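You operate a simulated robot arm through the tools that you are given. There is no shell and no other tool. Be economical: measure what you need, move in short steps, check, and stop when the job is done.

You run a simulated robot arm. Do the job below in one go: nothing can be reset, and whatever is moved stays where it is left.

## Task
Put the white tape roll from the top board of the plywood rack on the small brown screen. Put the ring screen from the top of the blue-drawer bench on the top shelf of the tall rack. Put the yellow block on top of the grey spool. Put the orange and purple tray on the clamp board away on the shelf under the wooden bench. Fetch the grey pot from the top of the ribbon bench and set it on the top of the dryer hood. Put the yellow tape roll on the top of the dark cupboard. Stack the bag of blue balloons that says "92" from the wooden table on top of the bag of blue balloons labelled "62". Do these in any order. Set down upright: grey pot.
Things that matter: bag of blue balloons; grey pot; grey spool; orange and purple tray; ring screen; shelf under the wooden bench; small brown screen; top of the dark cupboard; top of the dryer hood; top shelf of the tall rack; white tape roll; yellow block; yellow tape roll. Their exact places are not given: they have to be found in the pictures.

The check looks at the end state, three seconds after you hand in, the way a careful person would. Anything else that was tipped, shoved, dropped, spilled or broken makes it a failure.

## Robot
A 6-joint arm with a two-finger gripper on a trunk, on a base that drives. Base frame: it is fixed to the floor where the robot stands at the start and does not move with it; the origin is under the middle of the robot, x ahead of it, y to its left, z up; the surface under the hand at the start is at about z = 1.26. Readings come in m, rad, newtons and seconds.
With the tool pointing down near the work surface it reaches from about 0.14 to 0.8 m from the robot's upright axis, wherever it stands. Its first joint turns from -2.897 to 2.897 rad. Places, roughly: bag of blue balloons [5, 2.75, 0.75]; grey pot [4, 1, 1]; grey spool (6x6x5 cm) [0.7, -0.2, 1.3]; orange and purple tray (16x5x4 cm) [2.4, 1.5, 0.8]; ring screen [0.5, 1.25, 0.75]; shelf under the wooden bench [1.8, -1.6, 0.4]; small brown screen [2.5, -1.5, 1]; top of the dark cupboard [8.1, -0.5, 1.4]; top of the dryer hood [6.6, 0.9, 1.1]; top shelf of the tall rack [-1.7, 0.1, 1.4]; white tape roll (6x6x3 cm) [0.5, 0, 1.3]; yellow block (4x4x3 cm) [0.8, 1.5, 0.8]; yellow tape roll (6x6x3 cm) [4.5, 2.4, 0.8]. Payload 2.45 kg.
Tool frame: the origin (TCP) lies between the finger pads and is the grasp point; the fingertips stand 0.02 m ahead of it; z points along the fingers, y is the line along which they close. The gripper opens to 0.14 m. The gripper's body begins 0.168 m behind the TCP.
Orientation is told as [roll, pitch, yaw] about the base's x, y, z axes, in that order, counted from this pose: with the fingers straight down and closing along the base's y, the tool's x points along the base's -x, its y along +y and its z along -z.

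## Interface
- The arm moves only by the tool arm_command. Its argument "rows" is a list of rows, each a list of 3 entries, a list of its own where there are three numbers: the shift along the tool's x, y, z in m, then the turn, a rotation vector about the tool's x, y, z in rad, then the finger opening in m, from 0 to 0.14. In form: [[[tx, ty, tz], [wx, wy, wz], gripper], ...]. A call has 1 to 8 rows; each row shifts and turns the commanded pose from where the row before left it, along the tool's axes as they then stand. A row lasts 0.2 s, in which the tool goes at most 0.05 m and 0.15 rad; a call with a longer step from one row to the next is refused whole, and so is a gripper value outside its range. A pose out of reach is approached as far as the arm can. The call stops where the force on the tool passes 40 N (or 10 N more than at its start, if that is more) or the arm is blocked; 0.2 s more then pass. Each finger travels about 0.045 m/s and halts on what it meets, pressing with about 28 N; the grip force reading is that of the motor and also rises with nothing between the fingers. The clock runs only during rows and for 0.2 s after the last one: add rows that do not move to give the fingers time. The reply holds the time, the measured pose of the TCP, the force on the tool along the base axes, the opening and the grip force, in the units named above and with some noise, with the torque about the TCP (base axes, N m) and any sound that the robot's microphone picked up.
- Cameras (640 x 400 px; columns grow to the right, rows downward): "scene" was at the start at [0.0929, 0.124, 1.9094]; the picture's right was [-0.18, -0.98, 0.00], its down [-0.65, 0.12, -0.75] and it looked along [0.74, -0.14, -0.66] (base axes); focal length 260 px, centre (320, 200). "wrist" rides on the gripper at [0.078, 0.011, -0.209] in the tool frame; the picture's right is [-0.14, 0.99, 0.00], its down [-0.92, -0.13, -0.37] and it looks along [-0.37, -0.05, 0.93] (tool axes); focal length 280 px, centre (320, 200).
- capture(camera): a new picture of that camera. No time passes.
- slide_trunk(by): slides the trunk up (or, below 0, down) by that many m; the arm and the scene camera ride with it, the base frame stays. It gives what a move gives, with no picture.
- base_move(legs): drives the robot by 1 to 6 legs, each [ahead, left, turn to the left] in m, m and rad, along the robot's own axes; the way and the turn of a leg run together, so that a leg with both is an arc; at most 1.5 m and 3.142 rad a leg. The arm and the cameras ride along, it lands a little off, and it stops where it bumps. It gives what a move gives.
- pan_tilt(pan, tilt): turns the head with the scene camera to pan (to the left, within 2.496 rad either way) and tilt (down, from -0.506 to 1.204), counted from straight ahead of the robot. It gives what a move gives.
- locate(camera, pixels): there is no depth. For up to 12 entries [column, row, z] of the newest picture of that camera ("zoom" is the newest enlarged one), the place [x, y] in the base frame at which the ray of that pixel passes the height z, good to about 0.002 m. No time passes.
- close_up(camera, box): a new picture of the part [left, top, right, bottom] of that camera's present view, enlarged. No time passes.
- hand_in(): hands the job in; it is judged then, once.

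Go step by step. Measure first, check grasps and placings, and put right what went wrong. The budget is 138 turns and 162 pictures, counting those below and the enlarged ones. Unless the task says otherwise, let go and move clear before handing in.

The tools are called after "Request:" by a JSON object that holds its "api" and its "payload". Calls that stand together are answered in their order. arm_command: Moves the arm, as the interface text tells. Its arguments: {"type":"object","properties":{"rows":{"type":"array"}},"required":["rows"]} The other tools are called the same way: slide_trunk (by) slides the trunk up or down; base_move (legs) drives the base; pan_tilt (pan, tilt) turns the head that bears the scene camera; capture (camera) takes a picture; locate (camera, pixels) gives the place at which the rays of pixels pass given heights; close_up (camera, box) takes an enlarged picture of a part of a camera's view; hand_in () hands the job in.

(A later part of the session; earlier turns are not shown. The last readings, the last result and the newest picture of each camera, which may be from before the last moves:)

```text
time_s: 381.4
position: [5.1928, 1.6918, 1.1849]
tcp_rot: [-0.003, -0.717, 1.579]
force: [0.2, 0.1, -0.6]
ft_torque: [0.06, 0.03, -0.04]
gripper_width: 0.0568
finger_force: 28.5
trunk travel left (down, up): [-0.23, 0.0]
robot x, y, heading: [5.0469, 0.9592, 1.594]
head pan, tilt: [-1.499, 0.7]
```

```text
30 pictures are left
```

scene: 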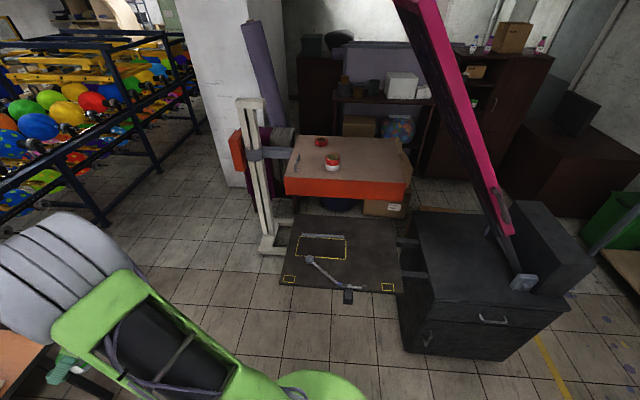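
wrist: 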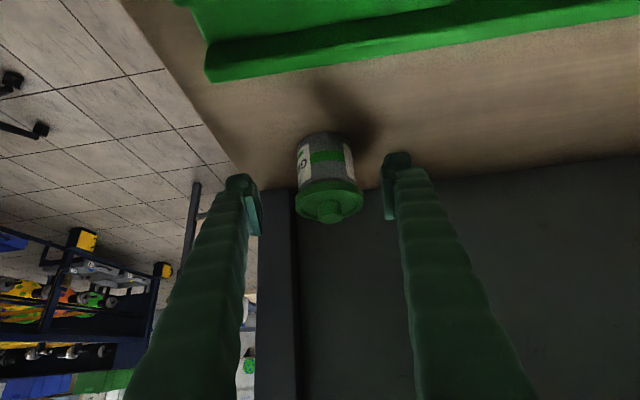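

The dryer hood is the orange box at (285–410,137–200); its beige top already holds a red pot at (332,163). I locate free space on it.

Request:
{"api": "close_up", "payload": {"camera": "scene", "box": [260, 110, 440, 230]}}

Request:
{"api": "locate", "payload": {"camera": "scene", "pixels": [[287, 179, 1.1], [409, 186, 1.1], [295, 138, 1.1], [400, 139, 1.1], [332, 167, 1.1], [365, 170, 1.1], [287, 216, 0.9], [400, 218, 0.9], [280, 282, 0.9], [398, 240, 0.9], [410, 215, 0.9]]}}

```text
3.33 times, centred on (350, 170) of scene
```

zoom: 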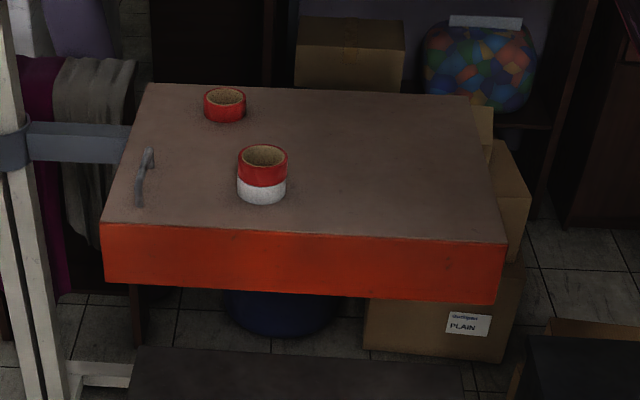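

```text
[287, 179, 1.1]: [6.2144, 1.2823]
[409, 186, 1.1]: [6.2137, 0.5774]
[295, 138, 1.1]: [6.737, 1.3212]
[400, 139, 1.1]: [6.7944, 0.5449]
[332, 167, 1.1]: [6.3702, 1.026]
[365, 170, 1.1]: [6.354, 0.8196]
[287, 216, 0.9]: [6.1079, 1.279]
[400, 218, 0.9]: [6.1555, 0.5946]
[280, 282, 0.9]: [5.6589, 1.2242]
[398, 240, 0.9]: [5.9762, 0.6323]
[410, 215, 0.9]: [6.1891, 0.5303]
```

The hood top spans x 6.21–6.75, y 0.57–1.29. I'll face east and set the pot near (6.30,0.82), clear of the tape rolls.

Request:
{"api": "base_move", "payload": {"legs": [[0, 0, -1.594], [0.18, 0, 0]]}}

Request:
{"api": "pan_tilt", "payload": {"pan": 0.0, "tilt": 0.75}}

Request:
{"api": "capture", "payload": {"camera": "scene"}}

Request:
{"api": "capture", "payload": {"camera": "wrist"}}

```text
time_s: 386.7
position: [5.9568, 0.8015, 1.1841]
tcp_rot: [-0.001, -0.715, -0.007]
force: [0.5, -0.2, -2.0]
ft_torque: [0.03, 0.03, 0.02]
gripper_width: 0.057
finger_force: 27.7
trunk travel left (down, up): [-0.23, 0.0]
robot x, y, heading: [5.221, 0.9565, 0.003]
head pan, tilt: [-1.499, 0.7]
```

```text
time_s: 388.3
position: [5.9554, 0.8007, 1.1856]
tcp_rot: [-0.002, -0.717, -0.009]
force: [-0.2, 1.1, 0.0]
ft_torque: [-0.03, -0.04, 0.0]
gripper_width: 0.0569
finger_force: 27.6
trunk travel left (down, up): [-0.23, 0.0]
robot x, y, heading: [5.2217, 0.9567, 0.004]
head pan, tilt: [0.0, 0.75]
```

```text
28 pictures are left
```

scene: 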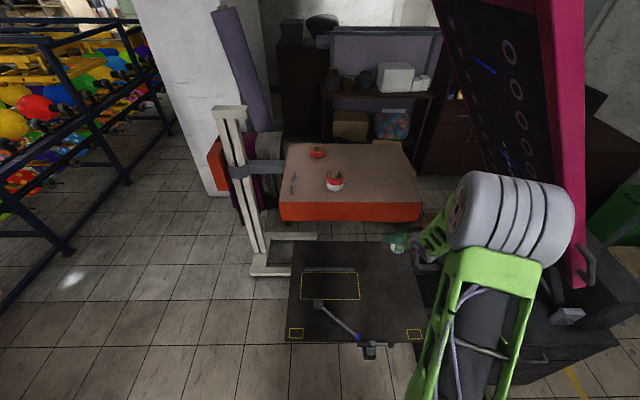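

```text
27 pictures are left
```

wrist: 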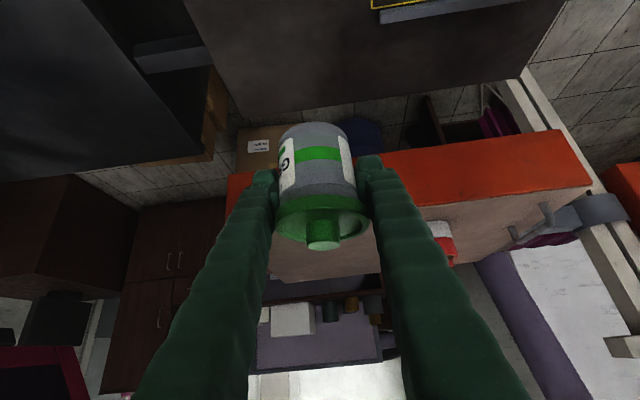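

Request:
{"api": "locate", "payload": {"camera": "scene", "pixels": [[350, 203, 1.0], [350, 203, 1.05], [350, 203, 1.1], [421, 203, 1.05], [282, 202, 1.05], [425, 340, 0.85], [334, 188, 1.05], [288, 340, 0.85]]}}

Request:
{"api": "locate", "payload": {"camera": "wrist", "pixels": [[500, 194, 1.0], [500, 194, 1.05], [500, 194, 1.1], [590, 185, 1.05], [445, 250, 1.05]]}}

```text
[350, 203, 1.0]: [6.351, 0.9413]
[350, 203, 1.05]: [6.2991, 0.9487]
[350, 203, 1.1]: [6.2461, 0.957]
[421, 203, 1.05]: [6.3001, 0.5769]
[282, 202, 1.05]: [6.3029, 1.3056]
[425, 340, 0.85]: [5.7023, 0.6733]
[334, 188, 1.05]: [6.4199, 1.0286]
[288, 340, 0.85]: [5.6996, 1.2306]
```

```text
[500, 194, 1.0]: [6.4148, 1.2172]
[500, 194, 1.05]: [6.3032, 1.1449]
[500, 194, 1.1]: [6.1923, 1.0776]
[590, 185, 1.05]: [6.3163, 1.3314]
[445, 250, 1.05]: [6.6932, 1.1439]
```

Matched: hood top z=1.05, front edge x=6.30. I drive 0.14 m closer and extend toward x=6.36.

Request:
{"api": "base_move", "payload": {"legs": [[0.14, 0, 0]]}}

Request:
{"api": "arm_command", "payload": {"rows": [[[-0.0332, 0, 0.0289], [0, 0, 0], 0.03], [[-0.0332, 0, 0.0289], [0, 0, 0], 0.03], [[-0.0332, 0, 0.0289], [0, 0, 0], 0.03], [[-0.0332, 0, 0.0289], [0, 0, 0], 0.03], [[-0.0332, 0, 0.0289], [0, 0, 0], 0.03], [[0, 0, 0], [0, 0, 0], 0.03]]}}

```text
time_s: 389.7
position: [6.0979, 0.8004, 1.1832]
tcp_rot: [-0.001, -0.716, -0.007]
force: [-0.2, 0.0, -2.3]
ft_torque: [0.05, 0.0, -0.01]
gripper_width: 0.0569
finger_force: 27.6
trunk travel left (down, up): [-0.23, 0.0]
robot x, y, heading: [5.362, 0.9612, 0.005]
head pan, tilt: [0.0, 0.75]
```

```text
time_s: 391.1
position: [6.3184, 0.8018, 1.1838]
tcp_rot: [-0.002, -0.717, -0.006]
force: [0.1, -0.1, -0.7]
ft_torque: [-0.03, -0.03, -0.01]
gripper_width: 0.0572
finger_force: 27.8
trunk travel left (down, up): [-0.23, 0.0]
robot x, y, heading: [5.3661, 0.961, 0.01]
head pan, tilt: [0.0, 0.75]
```

Reach is fine. I extend 0.05 m more and lower to just above the hood.

Request:
{"api": "arm_command", "payload": {"rows": [[[-0.0377, 0, 0.0328], [0, 0, 0], 0.03], [[0.0262, 0, 0.0302], [0, 0, 0], 0.03], [[0.0197, 0, 0.0226], [0, 0, 0], 0.03], [[0, 0, 0], [0, 0, 0], 0.03]]}}

Request:
{"api": "close_up", "payload": {"camera": "scene", "box": [260, 130, 480, 270]}}

```text
time_s: 392.1
position: [6.3676, 0.7991, 1.1154]
tcp_rot: [-0.002, -0.717, -0.008]
force: [0.0, 0.3, -1.3]
ft_torque: [0.0, -0.06, -0.05]
gripper_width: 0.0567
finger_force: 28.1
trunk travel left (down, up): [-0.23, 0.0]
robot x, y, heading: [5.3657, 0.9602, 0.011]
head pan, tilt: [0.0, 0.75]
```

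```text
2.86 times, centred on (370, 200) of scene
```

zoom: 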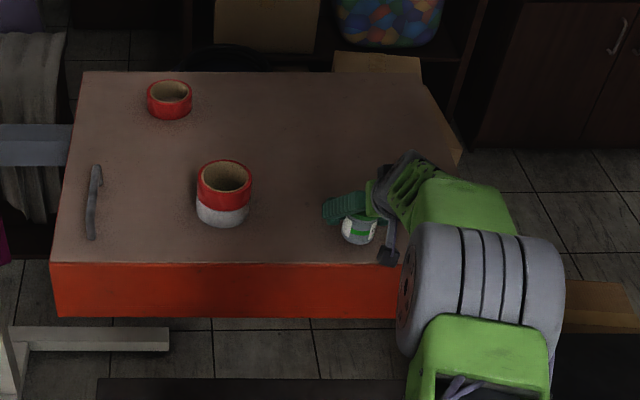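

The pot is over the hood. I lower in small steps.

Request:
{"api": "arm_command", "payload": {"rows": [[[-0.0113, 0, 0.0098], [0, 0, 0], 0.03], [[0.0079, 0, 0.009], [0, 0, 0], 0.03], [[0, 0, 0], [0, 0, 0], 0.03]]}}

Request:
{"api": "arm_command", "payload": {"rows": [[[0.0033, 0, 0.0038], [0, 0, 0], 0.03], [[0, 0, 0], [0, 0, 0], 0.03]]}}

Request:
{"api": "arm_command", "payload": {"rows": [[[0.0026, 0, 0.003], [0, 0, 0], 0.03], [[0, 0, 0], [0, 0, 0], 0.03]]}}

Request:
{"api": "arm_command", "payload": {"rows": [[[0.0026, 0, 0.003], [0, 0, 0], 0.03], [[0, 0, 0], [0, 0, 0], 0.03]]}}

```text
time_s: 392.9
position: [6.3831, 0.7981, 1.1028]
tcp_rot: [-0.002, -0.718, -0.009]
force: [0.4, 0.5, -1.1]
ft_torque: [0.0, -0.03, 0.0]
gripper_width: 0.0569
finger_force: 27.8
trunk travel left (down, up): [-0.23, 0.0]
robot x, y, heading: [5.3648, 0.9616, 0.005]
head pan, tilt: [0.0, 0.75]
```

```text
time_s: 393.5
position: [6.3832, 0.7976, 1.0974]
tcp_rot: [0.0, -0.718, -0.007]
force: [0.4, 0.5, -0.4]
ft_torque: [0.0, -0.02, -0.01]
gripper_width: 0.0568
finger_force: 27.8
trunk travel left (down, up): [-0.23, 0.0]
robot x, y, heading: [5.3645, 0.9631, 0.007]
head pan, tilt: [0.0, 0.75]
```

```text
time_s: 394.1
position: [6.3824, 0.7983, 1.0947]
tcp_rot: [-0.002, -0.717, -0.007]
force: [-0.5, -0.6, 2.0]
ft_torque: [0.05, 0.09, 0.02]
gripper_width: 0.0566
finger_force: 28.0
trunk travel left (down, up): [-0.23, 0.0]
robot x, y, heading: [5.3656, 0.9608, 0.007]
head pan, tilt: [0.0, 0.75]
```

```text
time_s: 394.7
position: [6.3808, 0.7976, 1.094]
tcp_rot: [-0.002, -0.723, -0.007]
force: [0.5, -1.1, 16.0]
ft_torque: [0.18, 0.72, 0.06]
gripper_width: 0.057
finger_force: 27.7
trunk travel left (down, up): [-0.23, 0.0]
robot x, y, heading: [5.3676, 0.9583, 0.006]
head pan, tilt: [0.0, 0.75]
```

Contact at 1.094 as predicted. I open wide and withdraw along the tool axis.

Request:
{"api": "arm_command", "payload": {"rows": [[[-0.0007, 0, -0.0008], [0, 0, 0], 0.1], [[0, 0, 0], [0, 0, 0], 0.1], [[0, 0, 0], [0, 0, 0], 0.1], [[0, 0, 0], [0, 0, 0], 0.1], [[0, 0, -0.03], [0, 0, 0], 0.1], [[0, 0, -0.05], [0, 0, 0], 0.1], [[0, 0, -0.05], [0, 0, 0], 0.1], [[0, 0, -0.05], [0, 0, 0], 0.1]]}}

Request:
{"api": "close_up", "payload": {"camera": "wrist", "box": [200, 80, 560, 300]}}

```text
time_s: 396.5
position: [6.2622, 0.7963, 1.2267]
tcp_rot: [-0.002, -0.718, -0.007]
force: [-0.2, -0.8, -0.3]
ft_torque: [0.0, -0.08, -0.01]
gripper_width: 0.1
finger_force: 0.1
trunk travel left (down, up): [-0.23, 0.0]
robot x, y, heading: [5.365, 0.9595, 0.008]
head pan, tilt: [0.0, 0.75]
```

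```text
1.78 times, centred on (380, 190) of wrist
```

zoom: 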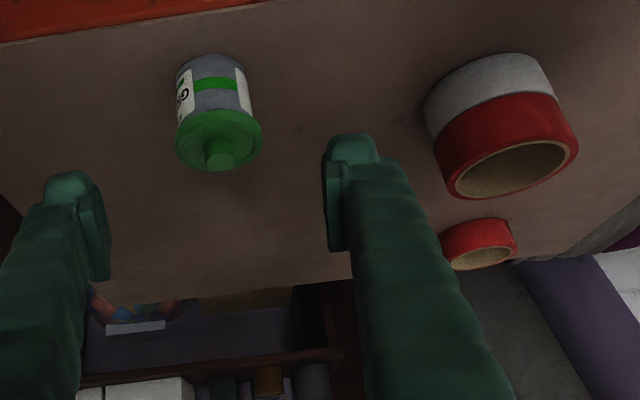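

The grey pot stands upright and intact on the hood. I retract, un-tilt and drive to the east side of the wooden table for the bags.

Request:
{"api": "arm_command", "payload": {"rows": [[[0.0377, 0, -0.0328], [0, 0, 0], 0.1], [[0.0377, 0, -0.0328], [0, 0, 0], 0.1], [[0.0377, 0, -0.0328], [0, 0, 0], 0.1], [[0.0377, 0, -0.0328], [0, 0, 0], 0.1], [[0.0377, 0, -0.0328], [0, 0, 0], 0.1], [[0, 0, 0], [0, 0.145, 0], 0.1], [[0, 0, 0], [0, 0.145, 0], 0.1], [[0, 0, 0], [0, 0.145, 0], 0.1]]}}

Request:
{"api": "arm_command", "payload": {"rows": [[[0, 0, 0], [0, 0.145, 0], 0.1], [[0, 0, 0], [0, 0.138, 0], 0.1], [[0, 0, 0], [0, 0, 0], 0.1]]}}

Request:
{"api": "base_move", "payload": {"legs": [[-0.2, 0, 0], [0, 0, 3.12], [0, -0.85, 0], [-0.62, 0, 0], [0, -0.9, 0]]}}

Request:
{"api": "pan_tilt", "payload": {"pan": 0.1, "tilt": 0.8}}

Request:
{"api": "capture", "payload": {"camera": "scene"}}

Request:
{"api": "capture", "payload": {"camera": "wrist"}}

```text
time_s: 398.3
position: [6.0232, 0.8196, 1.2289]
tcp_rot: [0.084, -0.361, -0.076]
force: [-3.2, -4.0, -1.6]
ft_torque: [0.65, -0.51, 0.36]
gripper_width: 0.1002
finger_force: 0.2
out of reach, approached as far as the arm can: row 7
trunk travel left (down, up): [-0.23, 0.0]
robot x, y, heading: [5.3697, 0.9588, 0.009]
head pan, tilt: [0.0, 0.75]
```

```text
time_s: 399.1
position: [6.0135, 0.8078, 1.2267]
tcp_rot: [0.021, -0.059, 0.004]
force: [-0.4, 0.8, 0.6]
ft_torque: [0.0, 0.01, 0.03]
gripper_width: 0.1
finger_force: 0.0
trunk travel left (down, up): [-0.23, 0.0]
robot x, y, heading: [5.3679, 0.9574, 0.003]
head pan, tilt: [0.0, 0.75]
```

```text
time_s: 426.0
position: [5.24, 2.8351, 1.2278]
tcp_rot: [0.019, -0.061, 3.069]
force: [1.0, 0.9, 0.9]
ft_torque: [0.01, -0.02, 0.04]
gripper_width: 0.0999
finger_force: 0.0
trunk travel left (down, up): [-0.23, 0.0]
robot x, y, heading: [5.877, 2.6374, 3.071]
head pan, tilt: [0.0, 0.75]
```

```text
time_s: 426.6
position: [5.2391, 2.8345, 1.2267]
tcp_rot: [0.019, -0.06, 3.068]
force: [0.4, -0.1, 0.1]
ft_torque: [0.02, -0.01, -0.02]
gripper_width: 0.0997
finger_force: 0.0
trunk travel left (down, up): [-0.23, 0.0]
robot x, y, heading: [5.874, 2.6323, 3.071]
head pan, tilt: [0.099, 0.799]
```

```text
24 pictures are left
```

scene: 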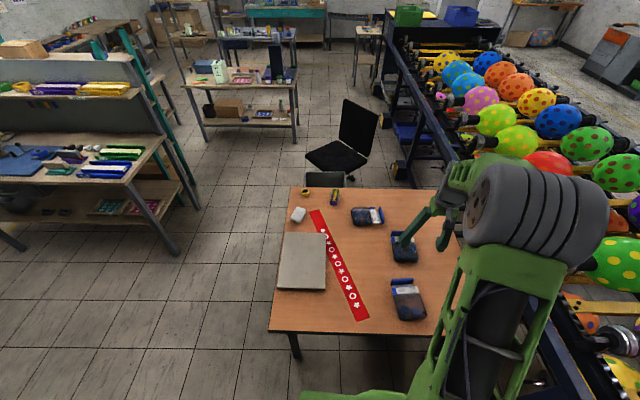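

```text
23 pictures are left
```

wrist: 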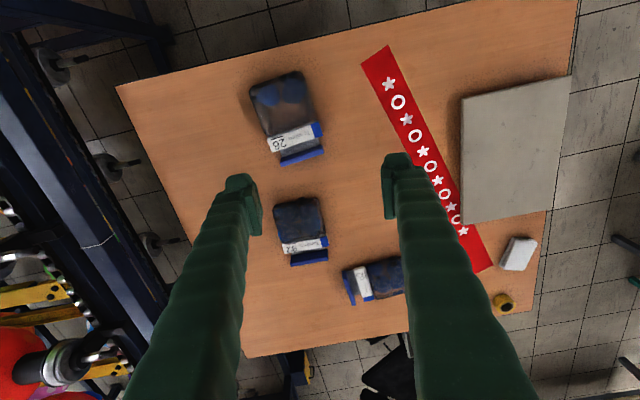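

Three bags are at wrist (287,110), (300,225) and (375,280). I zoom to read their labels.

Request:
{"api": "close_up", "payload": {"camera": "wrist", "box": [240, 60, 420, 310]}}

Request:
{"api": "close_up", "payload": {"camera": "scene", "box": [340, 195, 440, 325]}}

```text
1.60 times, centred on (330, 185) of wrist
```

zoom: 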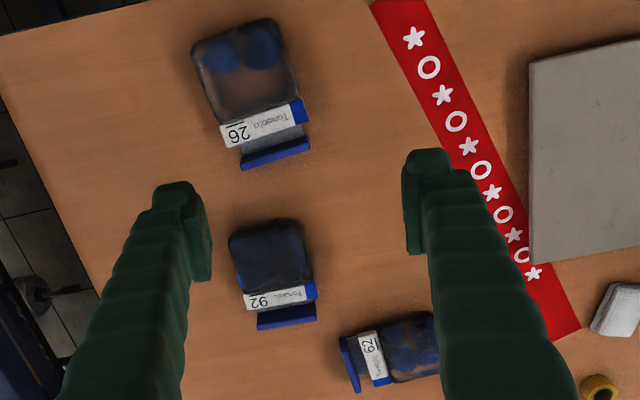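

```text
3.08 times, centred on (390, 260) of scene
```

zoom: 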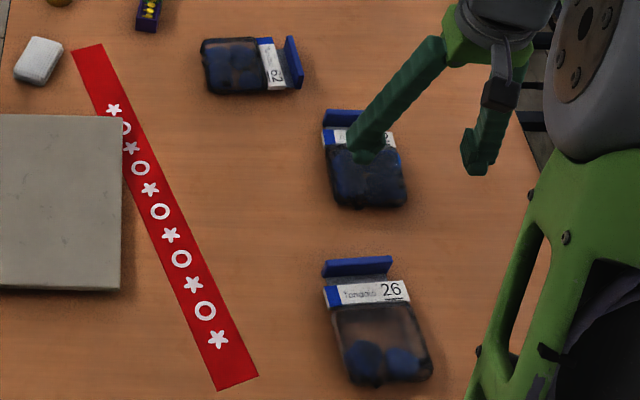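

The labels are rotated and underlines matter. I zoom tighter on each one.

Request:
{"api": "close_up", "payload": {"camera": "wrist", "box": [260, 190, 420, 310]}}

Request:
{"api": "close_up", "payload": {"camera": "scene", "box": [384, 275, 434, 325]}}

```text
3.33 times, centred on (340, 250) of wrist
```

zoom: 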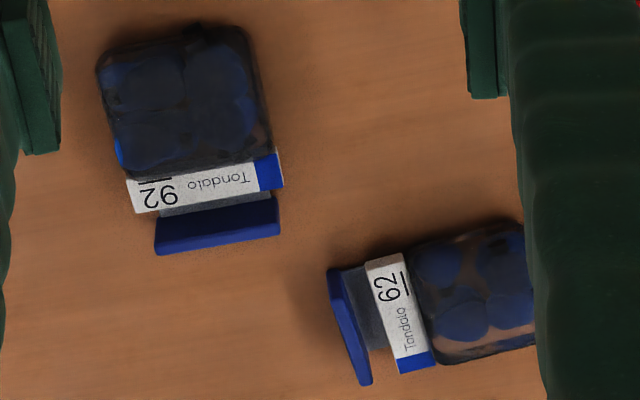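

```text
8.00 times, centred on (409, 300) of scene
```

zoom: 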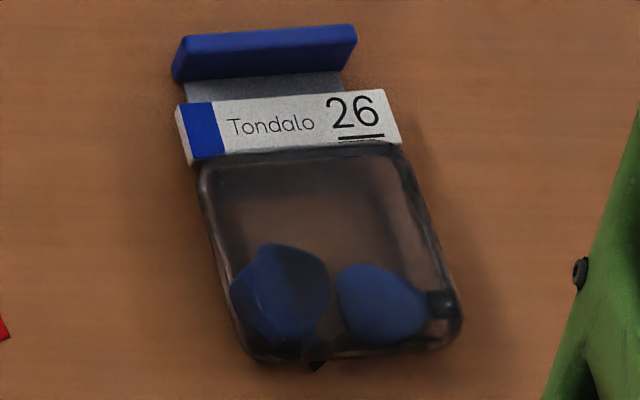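

Readable: near bag 26, middle 92, far 62. I triangulate 92 and 62.

Request:
{"api": "locate", "payload": {"camera": "wrist", "pixels": [[299.5, 221.5, 0.76], [299.5, 221.5, 0.8], [299.5, 221.5, 0.84], [274, 205, 0.8], [323, 199, 0.8], [325, 241, 0.8], [278, 246, 0.8], [371, 268, 0.8], [377, 297, 0.8], [385, 277, 0.8], [306, 257, 0.8]]}}

Request:
{"api": "locate", "payload": {"camera": "scene", "pixels": [[404.6, 252.9, 0.76], [404.6, 252.9, 0.8], [404.6, 252.9, 0.84], [361.8, 216.5, 0.8], [362, 216.5, 0.84], [356, 208, 0.8], [374, 208, 0.8], [374, 223, 0.8], [356, 224, 0.8], [306, 194, 0.78]]}}

```text
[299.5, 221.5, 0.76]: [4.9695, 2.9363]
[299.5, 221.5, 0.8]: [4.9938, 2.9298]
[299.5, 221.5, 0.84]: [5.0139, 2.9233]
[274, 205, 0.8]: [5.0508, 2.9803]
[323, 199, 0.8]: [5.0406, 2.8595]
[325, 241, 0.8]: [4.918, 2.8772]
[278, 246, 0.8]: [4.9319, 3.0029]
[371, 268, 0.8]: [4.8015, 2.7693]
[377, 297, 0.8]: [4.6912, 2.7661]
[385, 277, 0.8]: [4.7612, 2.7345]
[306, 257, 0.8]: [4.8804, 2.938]
```

```text
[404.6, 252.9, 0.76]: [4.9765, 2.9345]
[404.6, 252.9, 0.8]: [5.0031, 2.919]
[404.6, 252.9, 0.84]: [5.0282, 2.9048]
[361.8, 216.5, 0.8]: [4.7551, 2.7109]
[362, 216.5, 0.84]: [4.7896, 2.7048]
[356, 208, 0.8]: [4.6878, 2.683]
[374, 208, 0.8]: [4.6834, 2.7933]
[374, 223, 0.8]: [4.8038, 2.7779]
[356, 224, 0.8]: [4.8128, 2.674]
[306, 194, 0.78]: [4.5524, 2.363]
```

92's pouch centre is about (4.982,2.931), width ≈0.12 m (fits the 0.14 opening). 62's is about (4.75,2.70). I drive 0.3 m closer (base goes under the open table), straighten the tool and align.

Request:
{"api": "base_move", "payload": {"legs": [[0.2, 0, 0.05], [0.1, 0, 0]]}}

Request:
{"api": "arm_command", "payload": {"rows": [[[0, 0, 0], [0.02, 0.06, 0.0], 0.14], [[0, 0, 0.04], [0, 0, 0], 0.14], [[0, 0, 0.04], [0, 0, 0], 0.14], [[0, 0, 0], [0, 0, 0], 0.14]]}}

Request:
{"api": "capture", "payload": {"camera": "wrist"}}

```text
time_s: 429.0
position: [4.9341, 2.82, 1.2251]
tcp_rot: [0.018, -0.06, 3.109]
force: [-0.4, -0.5, -1.4]
ft_torque: [0.02, -0.1, 0.01]
gripper_width: 0.0995
finger_force: 0.1
trunk travel left (down, up): [-0.23, 0.0]
robot x, y, heading: [5.5773, 2.6479, 3.114]
head pan, tilt: [0.099, 0.799]
```

```text
time_s: 430.0
position: [4.9322, 2.8209, 1.1464]
tcp_rot: [-0.001, -0.002, 3.109]
force: [-0.3, 0.2, 0.2]
ft_torque: [-0.01, 0.04, -0.01]
gripper_width: 0.14
finger_force: 0.1
trunk travel left (down, up): [-0.23, 0.0]
robot x, y, heading: [5.5776, 2.6469, 3.114]
head pan, tilt: [0.099, 0.799]
```

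```text
18 pictures are left
```

wrist: 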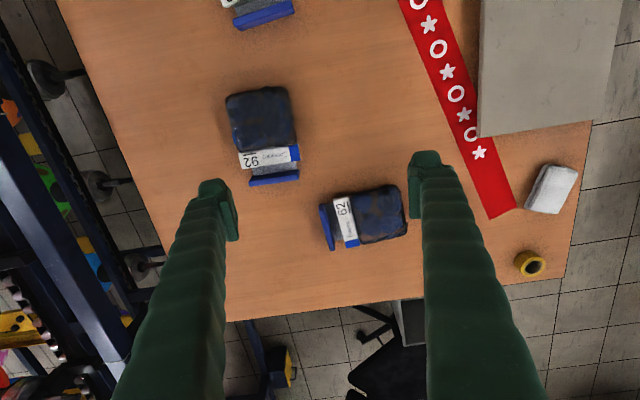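

Request:
{"api": "locate", "payload": {"camera": "wrist", "pixels": [[261, 120, 0.76], [261, 120, 0.79], [226, 98, 0.78], [290, 87, 0.78], [298, 146, 0.78], [236, 156, 0.78], [352, 193, 0.78], [399, 185, 0.78], [407, 233, 0.78], [362, 245, 0.78], [530, 258, 0.77], [530, 258, 0.8]]}}

Request:
{"api": "close_up", "payload": {"camera": "wrist", "box": [210, 70, 430, 260]}}

```text
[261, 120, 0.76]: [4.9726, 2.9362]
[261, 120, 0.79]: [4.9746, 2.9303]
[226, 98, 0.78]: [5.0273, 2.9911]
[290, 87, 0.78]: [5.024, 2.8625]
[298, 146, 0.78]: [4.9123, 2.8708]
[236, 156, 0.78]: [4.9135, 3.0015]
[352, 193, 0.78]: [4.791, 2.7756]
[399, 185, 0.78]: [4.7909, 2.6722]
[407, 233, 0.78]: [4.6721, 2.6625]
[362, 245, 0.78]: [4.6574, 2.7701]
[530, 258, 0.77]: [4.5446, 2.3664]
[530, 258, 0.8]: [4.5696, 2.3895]
```

```text
2.11 times, centred on (320, 165) of wrist
```

zoom: 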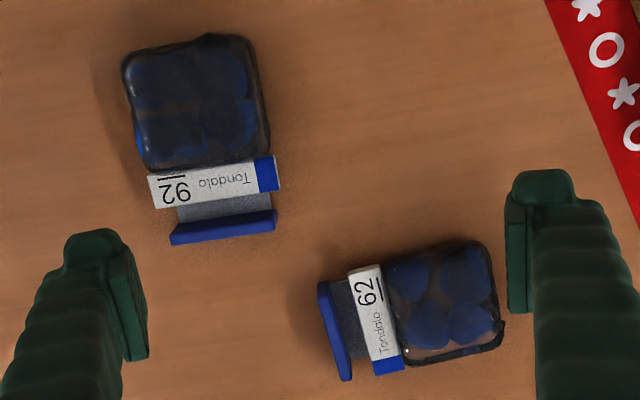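

92's pouch measures about 0.127 m wide, leaving ~6 mm per side, and the yaw is already aligned. I move above (4.972,2.933) and descend to check the clearance.

Request:
{"api": "arm_command", "payload": {"rows": [[[0.012, -0.0378, 0], [0, 0, 0], 0.14], [[0.012, -0.0378, 0], [0, 0, 0], 0.14], [[0.0121, -0.0377, 0], [0, 0, 0], 0.14], [[0, 0, 0.05], [0, 0, 0], 0.14], [[0, 0, 0.05], [0, 0, 0], 0.14], [[0, 0, 0.05], [0, 0, 0], 0.14], [[0, 0, 0.05], [0, 0, 0], 0.14], [[0, 0, 0], [0, 0, 0], 0.14]]}}

Request:
{"api": "arm_command", "payload": {"rows": [[[0, 0, 0.05], [0, 0, 0], 0.14], [[0, 0, 0.04], [0, 0, 0], 0.14], [[0, 0, 0], [0, 0, 0], 0.14]]}}

Request:
{"api": "capture", "payload": {"camera": "wrist"}}

```text
time_s: 431.8
position: [4.9755, 2.9299, 0.944]
tcp_rot: [-0.003, -0.002, 3.11]
force: [0.5, 0.5, 0.5]
ft_torque: [0.03, 0.02, 0.05]
gripper_width: 0.1397
finger_force: 0.1
trunk travel left (down, up): [-0.23, 0.0]
robot x, y, heading: [5.5785, 2.6421, 3.11]
head pan, tilt: [0.099, 0.799]
```

```text
time_s: 432.6
position: [4.9779, 2.9317, 0.8583]
tcp_rot: [0.002, 0.0, 3.112]
force: [0.5, 0.5, -0.5]
ft_torque: [-0.02, 0.03, 0.02]
gripper_width: 0.14
finger_force: 0.0
trunk travel left (down, up): [-0.23, 0.0]
robot x, y, heading: [5.5738, 2.6475, 3.111]
head pan, tilt: [0.099, 0.799]
```

```text
16 pictures are left
```

wrist: 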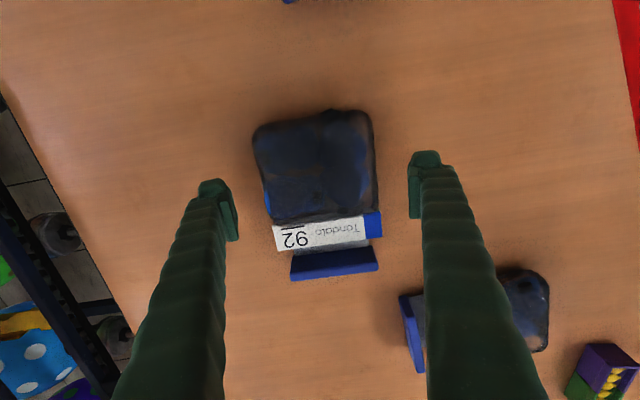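

Request:
{"api": "locate", "payload": {"camera": "wrist", "pixels": [[254, 150, 0.77], [376, 140, 0.77], [258, 190, 0.77], [379, 180, 0.77], [315, 112, 0.775], [320, 215, 0.775]]}}

```text
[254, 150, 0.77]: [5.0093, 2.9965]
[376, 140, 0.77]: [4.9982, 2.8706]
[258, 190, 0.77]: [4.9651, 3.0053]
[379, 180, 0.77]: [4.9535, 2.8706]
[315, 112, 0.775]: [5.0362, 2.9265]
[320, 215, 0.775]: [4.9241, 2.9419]
```

Centred to within 3 mm and yaw-aligned. I nudge and descend around the pouch.

Request:
{"api": "arm_command", "payload": {"rows": [[[0, -0.003, 0.03], [0, 0, 0], 0.14], [[0, 0, 0.03], [0, 0, 0], 0.14], [[0, 0, 0.012], [0, 0, 0], 0.14], [[0, 0, 0], [0, 0, 0], 0.14]]}}

Request:
{"api": "capture", "payload": {"camera": "wrist"}}

```text
time_s: 433.6
position: [4.9772, 2.9346, 0.7872]
tcp_rot: [0.002, -0.001, 3.108]
force: [-0.1, -0.3, -0.8]
ft_torque: [-0.01, -0.02, -0.01]
gripper_width: 0.1401
finger_force: 0.2
trunk travel left (down, up): [-0.23, 0.0]
robot x, y, heading: [5.5765, 2.6504, 3.114]
head pan, tilt: [0.099, 0.799]
```

```text
15 pictures are left
```

wrist: 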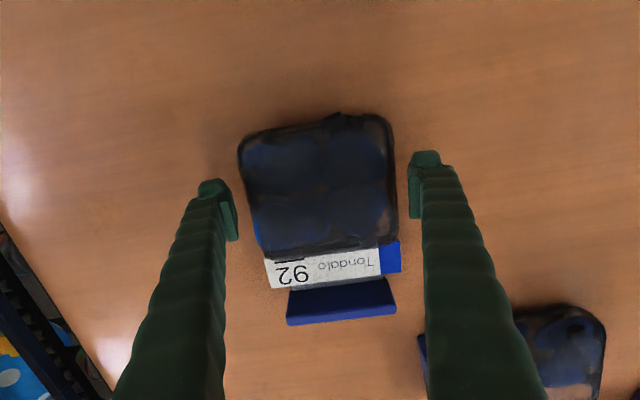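

Clear on both sides. I lower 10 mm more, close gently and lift.

Request:
{"api": "arm_command", "payload": {"rows": [[[0, 0, 0.006], [0, 0, 0], 0.14], [[0, 0, 0.005], [0, 0, 0], 0.14], [[0, 0, 0], [0, 0, 0], 0.1], [[0, 0, 0], [0, 0, 0], 0.1], [[0, 0, 0], [0, 0, 0], 0.1], [[0, 0, 0], [0, 0, 0], 0.1]]}}

Request:
{"api": "arm_command", "payload": {"rows": [[[0, 0, -0.03], [0, 0, 0], 0.1], [[0, 0, -0.04], [0, 0, 0], 0.1], [[0, 0, -0.04], [0, 0, 0], 0.1], [[0, 0, 0], [0, 0, 0], 0.1]]}}

Request:
{"api": "capture", "payload": {"camera": "wrist"}}

```text
time_s: 435.0
position: [4.9751, 2.9377, 0.7752]
tcp_rot: [0.001, 0.0, 3.11]
force: [0.5, -0.5, 0.6]
ft_torque: [0.0, 0.03, 0.05]
gripper_width: 0.1282
finger_force: 27.9
trunk travel left (down, up): [-0.23, 0.0]
robot x, y, heading: [5.5787, 2.6488, 3.111]
head pan, tilt: [0.099, 0.799]
```

```text
time_s: 436.0
position: [4.9723, 2.9364, 0.8873]
tcp_rot: [0.001, 0.0, 3.111]
force: [-0.2, -0.5, -3.6]
ft_torque: [-0.04, -0.1, 0.02]
gripper_width: 0.1283
finger_force: 27.7
trunk travel left (down, up): [-0.23, 0.0]
robot x, y, heading: [5.5771, 2.6457, 3.113]
head pan, tilt: [0.099, 0.799]
```

```text
14 pictures are left
```

wrist: 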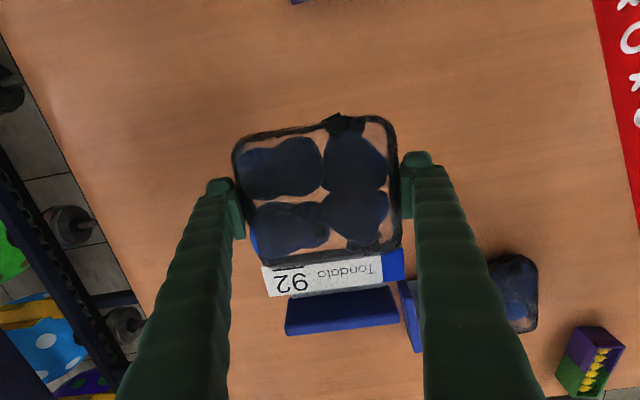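

92 is held (0.128). I carry it over bag 62, aiming at (4.75,2.715).

Request:
{"api": "arm_command", "payload": {"rows": [[[-0.0307, 0.0326, 0], [0, 0, 0], 0.1], [[-0.0307, 0.0326, 0], [0, 0, 0], 0.1], [[-0.0307, 0.0326, 0], [0, 0, 0], 0.1], [[-0.0307, 0.0326, 0], [0, 0, 0], 0.1], [[-0.0307, 0.0326, 0], [0, 0, 0], 0.1], [[-0.0307, 0.0326, 0], [0, 0, 0], 0.1], [[-0.0307, 0.0326, 0], [0, 0, 0], 0.1], [[0, 0, 0], [0, 0, 0], 0.1]]}}

Request:
{"api": "capture", "payload": {"camera": "scene"}}

```text
time_s: 437.8
position: [4.7473, 2.7169, 0.8822]
tcp_rot: [0.0, 0.0, 3.108]
force: [0.8, -0.2, -2.0]
ft_torque: [-0.05, -0.09, 0.0]
gripper_width: 0.128
finger_force: 28.1
trunk travel left (down, up): [-0.23, 0.0]
robot x, y, heading: [5.5809, 2.6433, 3.117]
head pan, tilt: [0.099, 0.799]
```

```text
13 pictures are left
```

scene: 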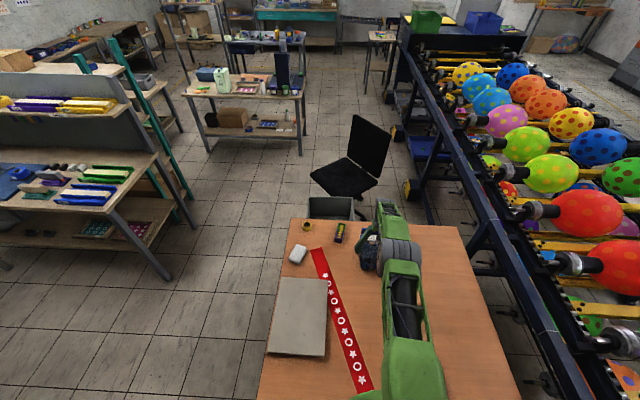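

In position. I nudge inward 1 cm and lower stepwise onto bag 62.

Request:
{"api": "arm_command", "payload": {"rows": [[[-0.01, 0, 0.02], [0, 0, 0], 0.1], [[0, 0, 0.025], [0, 0, 0], 0.1], [[0, 0, 0], [0, 0, 0], 0.1]]}}

Request:
{"api": "arm_command", "payload": {"rows": [[[0, 0, 0.01], [0, 0, 0], 0.1], [[0, 0, 0], [0, 0, 0], 0.1]]}}

Request:
{"api": "arm_command", "payload": {"rows": [[[0, 0, 0.006], [0, 0, 0], 0.1], [[0, 0, 0], [0, 0, 0], 0.1]]}}

Request:
{"api": "arm_command", "payload": {"rows": [[[0, 0, 0.005], [0, 0, 0], 0.1], [[0, 0, 0], [0, 0, 0], 0.1]]}}

```text
time_s: 438.6
position: [4.7517, 2.7153, 0.8387]
tcp_rot: [-0.001, 0.001, 3.111]
force: [0.1, 0.5, -2.4]
ft_torque: [0.02, -0.08, 0.0]
gripper_width: 0.1278
finger_force: 28.4
out of reach, approached as far as the arm can: row 1, 2
trunk travel left (down, up): [-0.23, 0.0]
robot x, y, heading: [5.5773, 2.6457, 3.115]
head pan, tilt: [0.099, 0.799]
```

```text
time_s: 439.2
position: [4.753, 2.7152, 0.8307]
tcp_rot: [0.001, 0.0, 3.111]
force: [-0.3, -0.5, -3.5]
ft_torque: [-0.02, -0.05, -0.03]
gripper_width: 0.1279
finger_force: 28.0
trunk travel left (down, up): [-0.23, 0.0]
robot x, y, heading: [5.5781, 2.6451, 3.111]
head pan, tilt: [0.099, 0.799]
```

```text
time_s: 439.8
position: [4.7534, 2.7161, 0.8254]
tcp_rot: [-0.001, -0.004, 3.108]
force: [0.1, -0.2, -3.6]
ft_torque: [0.0, -0.13, -0.01]
gripper_width: 0.1278
finger_force: 27.8
trunk travel left (down, up): [-0.23, 0.0]
robot x, y, heading: [5.5785, 2.6468, 3.117]
head pan, tilt: [0.099, 0.799]
```

```text
time_s: 440.4
position: [4.7564, 2.7155, 0.8217]
tcp_rot: [-0.001, 0.002, 3.111]
force: [-0.2, -0.5, -2.7]
ft_torque: [0.0, -0.11, 0.01]
gripper_width: 0.128
finger_force: 27.8
out of reach, approached as far as the arm can: row 1
trunk travel left (down, up): [-0.23, 0.0]
robot x, y, heading: [5.5807, 2.6499, 3.11]
head pan, tilt: [0.099, 0.799]
```

I'm at the reach limit, drifting off-centre. I rise 15 mm, drive 3 cm ahead and continue lowering.

Request:
{"api": "arm_command", "payload": {"rows": [[[0, 0, -0.015], [0, 0, 0], 0.1], [[0, 0, 0], [0, 0, 0], 0.1]]}}

Request:
{"api": "base_move", "payload": {"legs": [[0.03, 0, 0]]}}

Request:
{"api": "arm_command", "payload": {"rows": [[[0.008, 0, 0.012], [0, 0, 0], 0.1], [[0, 0, 0.006], [0, 0, 0], 0.1], [[0, 0, 0], [0, 0, 0], 0.1]]}}

Request:
{"api": "arm_command", "payload": {"rows": [[[0, 0, 0.004], [0, 0, 0], 0.1], [[0, 0, 0], [0, 0, 0], 0.1]]}}

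Request:
{"api": "arm_command", "payload": {"rows": [[[0, 0, 0.004], [0, 0, 0], 0.1], [[0, 0, 0], [0, 0, 0], 0.1]]}}

```text
time_s: 441.0
position: [4.7545, 2.7153, 0.8372]
tcp_rot: [-0.001, 0.002, 3.11]
force: [0.1, -0.1, -1.7]
ft_torque: [0.04, -0.07, 0.03]
gripper_width: 0.1279
finger_force: 28.0
trunk travel left (down, up): [-0.23, 0.0]
robot x, y, heading: [5.5752, 2.6469, 3.109]
head pan, tilt: [0.099, 0.799]
```

```text
time_s: 441.8
position: [4.7242, 2.716, 0.8352]
tcp_rot: [-0.002, 0.006, 3.111]
force: [-0.6, -0.9, -3.3]
ft_torque: [0.01, -0.11, 0.01]
gripper_width: 0.1276
finger_force: 27.7
trunk travel left (down, up): [-0.23, 0.0]
robot x, y, heading: [5.5466, 2.6459, 3.116]
head pan, tilt: [0.099, 0.799]
```

```text
time_s: 442.6
position: [4.7317, 2.7144, 0.8206]
tcp_rot: [0.0, 0.004, 3.112]
force: [1.2, 0.8, 3.3]
ft_torque: [0.11, 0.22, 0.0]
gripper_width: 0.1278
finger_force: 28.3
trunk travel left (down, up): [-0.23, 0.0]
robot x, y, heading: [5.5476, 2.6447, 3.114]
head pan, tilt: [0.099, 0.799]
```

```text
time_s: 443.2
position: [4.7322, 2.7142, 0.8178]
tcp_rot: [0.0, 0.0, 3.11]
force: [-0.1, 1.2, 21.3]
ft_torque: [0.02, 0.03, 0.17]
gripper_width: 0.1281
finger_force: 27.5
trunk travel left (down, up): [-0.23, 0.0]
robot x, y, heading: [5.5478, 2.6513, 3.116]
head pan, tilt: [0.099, 0.799]
```

```text
time_s: 443.8
position: [4.7319, 2.7138, 0.8131]
tcp_rot: [0.0, -0.002, 3.109]
force: [-4.0, -2.0, 24.6]
ft_torque: [0.0, 0.07, 0.13]
gripper_width: 0.1291
finger_force: 27.9
trunk travel left (down, up): [-0.23, 0.0]
robot x, y, heading: [5.5473, 2.6462, 3.115]
head pan, tilt: [0.099, 0.799]
```

Seated with even torque. I release and rise.

Request:
{"api": "arm_command", "payload": {"rows": [[[0, 0, -0.004], [0, 0, 0], 0.14], [[0, 0, 0], [0, 0, 0], 0.14], [[0, 0, 0], [0, 0, 0], 0.14], [[0, 0, -0.02], [0, 0, 0], 0.14], [[0, 0, -0.04], [0, 0, 0], 0.14], [[0, 0, -0.05], [0, 0, 0], 0.14], [[0, 0, -0.05], [0, 0, 0], 0.14], [[0, 0, -0.05], [0, 0, 0], 0.14]]}}

Request:
{"api": "capture", "payload": {"camera": "wrist"}}

```text
time_s: 445.6
position: [4.6866, 2.7187, 1.0185]
tcp_rot: [0.001, 0.006, 3.111]
force: [0.1, 0.0, -0.4]
ft_torque: [0.01, 0.01, -0.01]
gripper_width: 0.14
finger_force: 0.1
out of reach, approached as far as the arm can: row 4, 5, 6, 7, 8
trunk travel left (down, up): [-0.23, 0.0]
robot x, y, heading: [5.5492, 2.6471, 3.114]
head pan, tilt: [0.099, 0.799]
```

```text
12 pictures are left
```

wrist: 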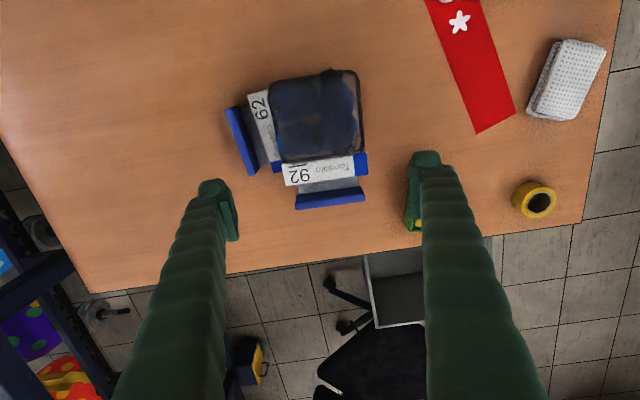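

Bag 92 lies on bag 62. Last is the yellow tape, at wrist (535,200). I retract and drive round to the table's south side.

Request:
{"api": "arm_command", "payload": {"rows": [[[0, 0, -0.045], [0, 0, 0], 0.1], [[0.045, 0, -0.02], [0, 0, 0], 0.1], [[0.045, 0, -0.02], [0, 0, 0], 0.1], [[0.045, 0, -0.02], [0, 0, 0], 0.1], [[0.045, 0, -0.02], [0, 0, 0], 0.1], [[0.045, 0, -0.02], [0, 0, 0], 0.1], [[0.045, 0, -0.02], [0, 0, 0], 0.1], [[0, 0, 0], [0, 0, 0], 0.1]]}}

Request:
{"api": "base_move", "payload": {"legs": [[-0.38, 0, 0.027], [0, 0.88, 0], [1.1, 0, 0], [0, 0, -1.57]]}}

Request:
{"api": "capture", "payload": {"camera": "wrist"}}

```text
time_s: 447.4
position: [4.6826, 2.7298, 1.1173]
tcp_rot: [0.0, 0.006, 3.11]
force: [0.0, 0.6, -0.3]
ft_torque: [-0.01, -0.05, -0.01]
gripper_width: 0.0999
finger_force: 0.0
out of reach, approached as far as the arm can: row 2, 3, 4, 5, 6, 7
trunk travel left (down, up): [-0.23, 0.0]
robot x, y, heading: [5.5447, 2.6471, 3.113]
head pan, tilt: [0.099, 0.799]
```

```text
time_s: 466.4
position: [4.887, 2.6373, 1.117]
tcp_rot: [0.0, 0.006, 1.597]
force: [-0.1, -0.2, 0.5]
ft_torque: [-0.02, 0.0, 0.0]
gripper_width: 0.0999
finger_force: 0.0
trunk travel left (down, up): [-0.23, 0.0]
robot x, y, heading: [4.8579, 1.7663, 1.597]
head pan, tilt: [0.099, 0.799]
```

```text
11 pictures are left
```

wrist: 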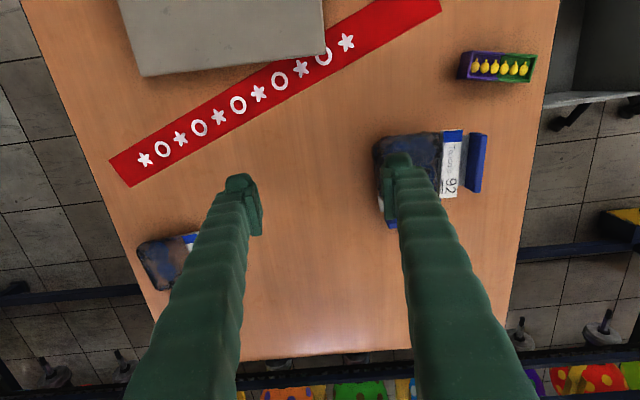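

The arm is near full stretch and didn't retract last time. I try retracting in the tool frame with small steps.

Request:
{"api": "arm_command", "payload": {"rows": [[[0.02, 0, 0], [0, 0, 0], 0.1], [[0.03, 0, 0], [0, 0, 0], 0.1], [[0.04, 0, 0], [0, 0, 0], 0.1], [[0.04, 0.02, 0], [0, 0, 0], 0.1], [[0.04, 0.02, 0], [0, 0, 0], 0.1], [[0.03, 0.03, 0], [0, 0, 0], 0.1], [[0, 0.04, 0], [0, 0, 0], 0.1], [[0, 0.04, 0], [0, 0, 0], 0.1]]}}

```text
time_s: 468.2
position: [4.7655, 2.6348, 1.1172]
tcp_rot: [0.001, 0.006, 1.599]
force: [0.6, -0.2, 0.0]
ft_torque: [0.02, -0.03, -0.01]
gripper_width: 0.1
finger_force: 0.0
out of reach, approached as far as the arm can: row 1, 2, 3, 4, 5, 6
trunk travel left (down, up): [-0.23, 0.0]
robot x, y, heading: [4.8588, 1.7662, 1.603]
head pan, tilt: [0.099, 0.799]
```

Request:
{"api": "arm_command", "payload": {"rows": [[[0.02, 0.02, 0], [0, 0, 0], 0.1], [[0.03, 0.02, 0], [0, 0, 0], 0.1], [[0.04, 0.02, 0], [0, 0, 0], 0.1], [[0.04, 0.02, 0], [0, 0, 0], 0.1], [[0, 0, 0], [0, 0, 0], 0.1]]}}

```text
time_s: 469.4
position: [4.7049, 2.6206, 1.1197]
tcp_rot: [-0.001, 0.009, 1.6]
force: [-0.1, -0.7, 0.3]
ft_torque: [-0.01, 0.0, -0.01]
gripper_width: 0.0999
finger_force: 0.2
out of reach, approached as far as the arm can: row 1, 2, 3, 4
trunk travel left (down, up): [-0.23, 0.0]
robot x, y, heading: [4.854, 1.7697, 1.602]
head pan, tilt: [0.099, 0.799]
```

Radial retraction is stuck at the stretched configuration. I try moving down slightly while retracting, to unbend out of the singularity.

Request:
{"api": "arm_command", "payload": {"rows": [[[0, 0, 0.03], [0, 0, 0], 0.1], [[0, 0, 0.03], [0, 0, 0], 0.1], [[0.02, 0, 0.02], [0, 0, 0], 0.1], [[0.03, 0, 0], [0, 0, 0], 0.1], [[0.03, 0, 0], [0, 0, 0], 0.1], [[0, 0, 0], [0, 0, 0], 0.1]]}}

```text
time_s: 470.8
position: [4.6942, 2.617, 1.0359]
tcp_rot: [0.0, 0.011, 1.6]
force: [-0.4, 0.6, -0.5]
ft_torque: [0.05, -0.02, 0.03]
gripper_width: 0.0999
finger_force: 0.0
out of reach, approached as far as the arm can: row 3, 4, 5
trunk travel left (down, up): [-0.23, 0.0]
robot x, y, heading: [4.8552, 1.7698, 1.597]
head pan, tilt: [0.099, 0.799]
```

Vertical moves work but not retraction. I test tilting the tool forward, which pulls the wrist back, to change the arm's posture.

Request:
{"api": "arm_command", "payload": {"rows": [[[0, 0, 0], [0, -0.13, 0], 0.1], [[0, 0, 0], [0, -0.13, 0], 0.1], [[0, 0, 0], [0, -0.13, 0], 0.1], [[0, 0, 0], [0, -0.13, 0], 0.1], [[0.03, 0, -0.015], [0, 0, 0], 0.1], [[0.03, 0, -0.015], [0, 0, 0], 0.1], [[0, 0, 0], [0, 0, 0], 0.1]]}}

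Request:
{"api": "pan_tilt", "payload": {"pan": 0.0, "tilt": 0.75}}

Request:
{"api": "capture", "payload": {"camera": "scene"}}

```text
time_s: 472.4
position: [4.6757, 2.6422, 1.0298]
tcp_rot: [0.0, -0.448, 1.598]
force: [0.6, -0.5, 0.8]
ft_torque: [0.08, -0.01, -0.03]
gripper_width: 0.1002
finger_force: 0.0
out of reach, approached as far as the arm can: row 1, 2, 3, 4
trunk travel left (down, up): [-0.23, 0.0]
robot x, y, heading: [4.8595, 1.7707, 1.601]
head pan, tilt: [0.099, 0.799]
```

```text
time_s: 473.0
position: [4.6741, 2.6437, 1.0302]
tcp_rot: [-0.003, -0.446, 1.598]
force: [0.1, 0.1, -0.5]
ft_torque: [-0.05, -0.02, 0.01]
gripper_width: 0.1
finger_force: 0.0
trunk travel left (down, up): [-0.23, 0.0]
robot x, y, heading: [4.858, 1.767, 1.598]
head pan, tilt: [0.0, 0.75]
```

```text
10 pictures are left
```

scene: 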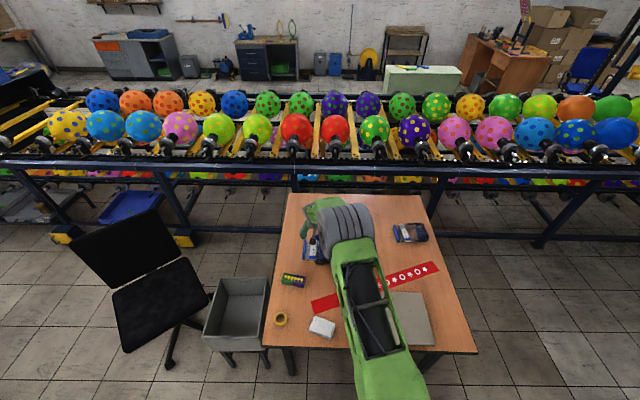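

The tilt took effect. Now I retract horizontally in this posture.

Request:
{"api": "arm_command", "payload": {"rows": [[[0.036, 0, -0.017], [0, 0, 0], 0.1], [[0.036, 0, -0.017], [0, 0, 0], 0.1], [[0.036, 0, -0.017], [0, 0, 0], 0.1], [[0.036, 0, -0.017], [0, 0, 0], 0.1], [[0.036, 0, -0.017], [0, 0, 0], 0.1], [[0.036, 0, -0.017], [0, 0, 0], 0.1], [[0, 0, 0], [0, 0, 0], 0.1]]}}

```text
time_s: 474.6
position: [4.6828, 2.4061, 1.0308]
tcp_rot: [-0.004, -0.444, 1.599]
force: [-0.2, -0.8, 0.4]
ft_torque: [0.0, -0.01, -0.02]
gripper_width: 0.1001
finger_force: 0.0
trunk travel left (down, up): [-0.23, 0.0]
robot x, y, heading: [4.8567, 1.7666, 1.599]
head pan, tilt: [0.0, 0.75]
```

Retraction works. I un-tilt and move over the tape near (4.55,2.37).

Request:
{"api": "arm_command", "payload": {"rows": [[[0, 0, 0], [0, 0.148, 0], 0.1], [[0, 0, 0], [0, 0.148, 0], 0.1], [[0, 0, 0], [0, 0.148, 0], 0.1], [[0.01, 0.0447, 0], [0, 0, 0], 0.1], [[0.01, 0.0447, 0], [0, 0, 0], 0.1], [[0.01, 0.0447, 0], [0, 0, 0], 0.1], [[0, 0, 0], [0, 0, 0], 0.1]]}}

Request:
{"api": "capture", "payload": {"camera": "wrist"}}

Request:
{"api": "locate", "payload": {"camera": "scene", "pixels": [[281, 318, 0.76], [281, 318, 0.78]]}}

```text
time_s: 476.2
position: [4.5682, 2.3812, 1.0233]
tcp_rot: [-0.05, -0.145, 1.586]
force: [0.7, -0.1, -0.1]
ft_torque: [-0.02, 0.02, 0.02]
gripper_width: 0.1002
finger_force: 0.0
out of reach, approached as far as the arm can: row 1, 2
trunk travel left (down, up): [-0.23, 0.0]
robot x, y, heading: [4.8606, 1.7696, 1.596]
head pan, tilt: [0.0, 0.75]
```

```text
9 pictures are left
```

wrist: 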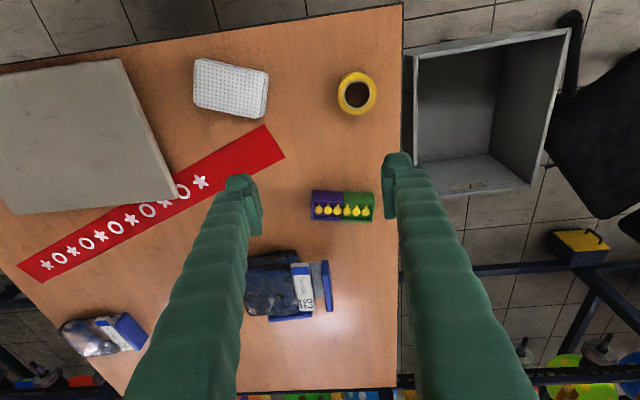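

```text
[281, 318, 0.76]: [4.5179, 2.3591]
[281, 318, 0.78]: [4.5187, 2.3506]
```

Request:
{"api": "locate", "payload": {"camera": "wrist", "pixels": [[357, 92, 0.77], [357, 92, 0.76], [337, 93, 0.765], [377, 91, 0.765], [357, 72, 0.77], [357, 112, 0.77]]}}

Request:
{"api": "arm_command", "payload": {"rows": [[[0.02, 0, 0], [-0.05, 0.12, 0], 0.1], [[0, 0, 0], [0, 0.025, 0], 0.1], [[0, 0, 0], [0, 0, 0], 0.1]]}}

```text
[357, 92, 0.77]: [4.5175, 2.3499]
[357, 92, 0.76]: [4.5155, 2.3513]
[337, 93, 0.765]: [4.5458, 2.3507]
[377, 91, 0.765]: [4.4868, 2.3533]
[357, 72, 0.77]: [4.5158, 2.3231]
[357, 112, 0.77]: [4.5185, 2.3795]
```

```text
time_s: 477.0
position: [4.5674, 2.3611, 1.0173]
tcp_rot: [0.0, -0.002, 1.585]
force: [0.5, -0.4, -0.3]
ft_torque: [-0.03, 0.04, -0.01]
gripper_width: 0.1
finger_force: 0.0
trunk travel left (down, up): [-0.23, 0.0]
robot x, y, heading: [4.8566, 1.7687, 1.601]
head pan, tilt: [0.0, 0.75]
```

Tape centre (4.517,2.352). I descend onto it and grip.

Request:
{"api": "arm_command", "payload": {"rows": [[[0.004, 0.025, 0], [0, 0, 0], 0.1], [[0.004, 0.0255, 0], [0, 0, 0], 0.1], [[0, 0, 0.05], [0, 0, 0], 0.1], [[0, 0, 0.05], [0, 0, 0], 0.1], [[0, 0, 0.05], [0, 0, 0], 0.1], [[0, 0, 0.05], [0, 0, 0], 0.1], [[0, 0, 0.04], [0, 0, 0], 0.1], [[0, 0, 0], [0, 0, 0], 0.1]]}}

Request:
{"api": "capture", "payload": {"camera": "wrist"}}

```text
time_s: 478.8
position: [4.5156, 2.3494, 0.7769]
tcp_rot: [0.0, -0.004, 1.585]
force: [-0.6, -0.2, -0.3]
ft_torque: [-0.01, 0.03, 0.0]
gripper_width: 0.0997
finger_force: 0.0
trunk travel left (down, up): [-0.23, 0.0]
robot x, y, heading: [4.8588, 1.7698, 1.6]
head pan, tilt: [0.0, 0.75]
```

```text
8 pictures are left
```

wrist: 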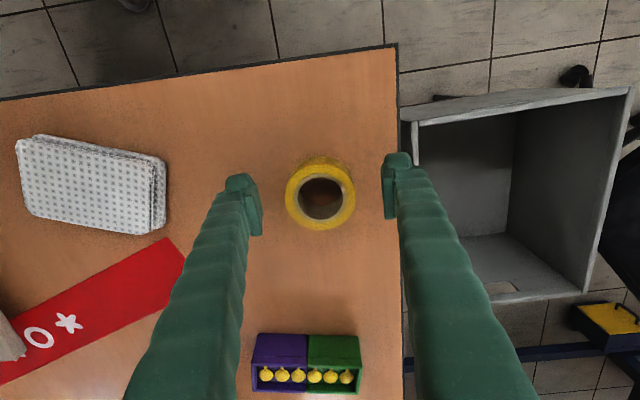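

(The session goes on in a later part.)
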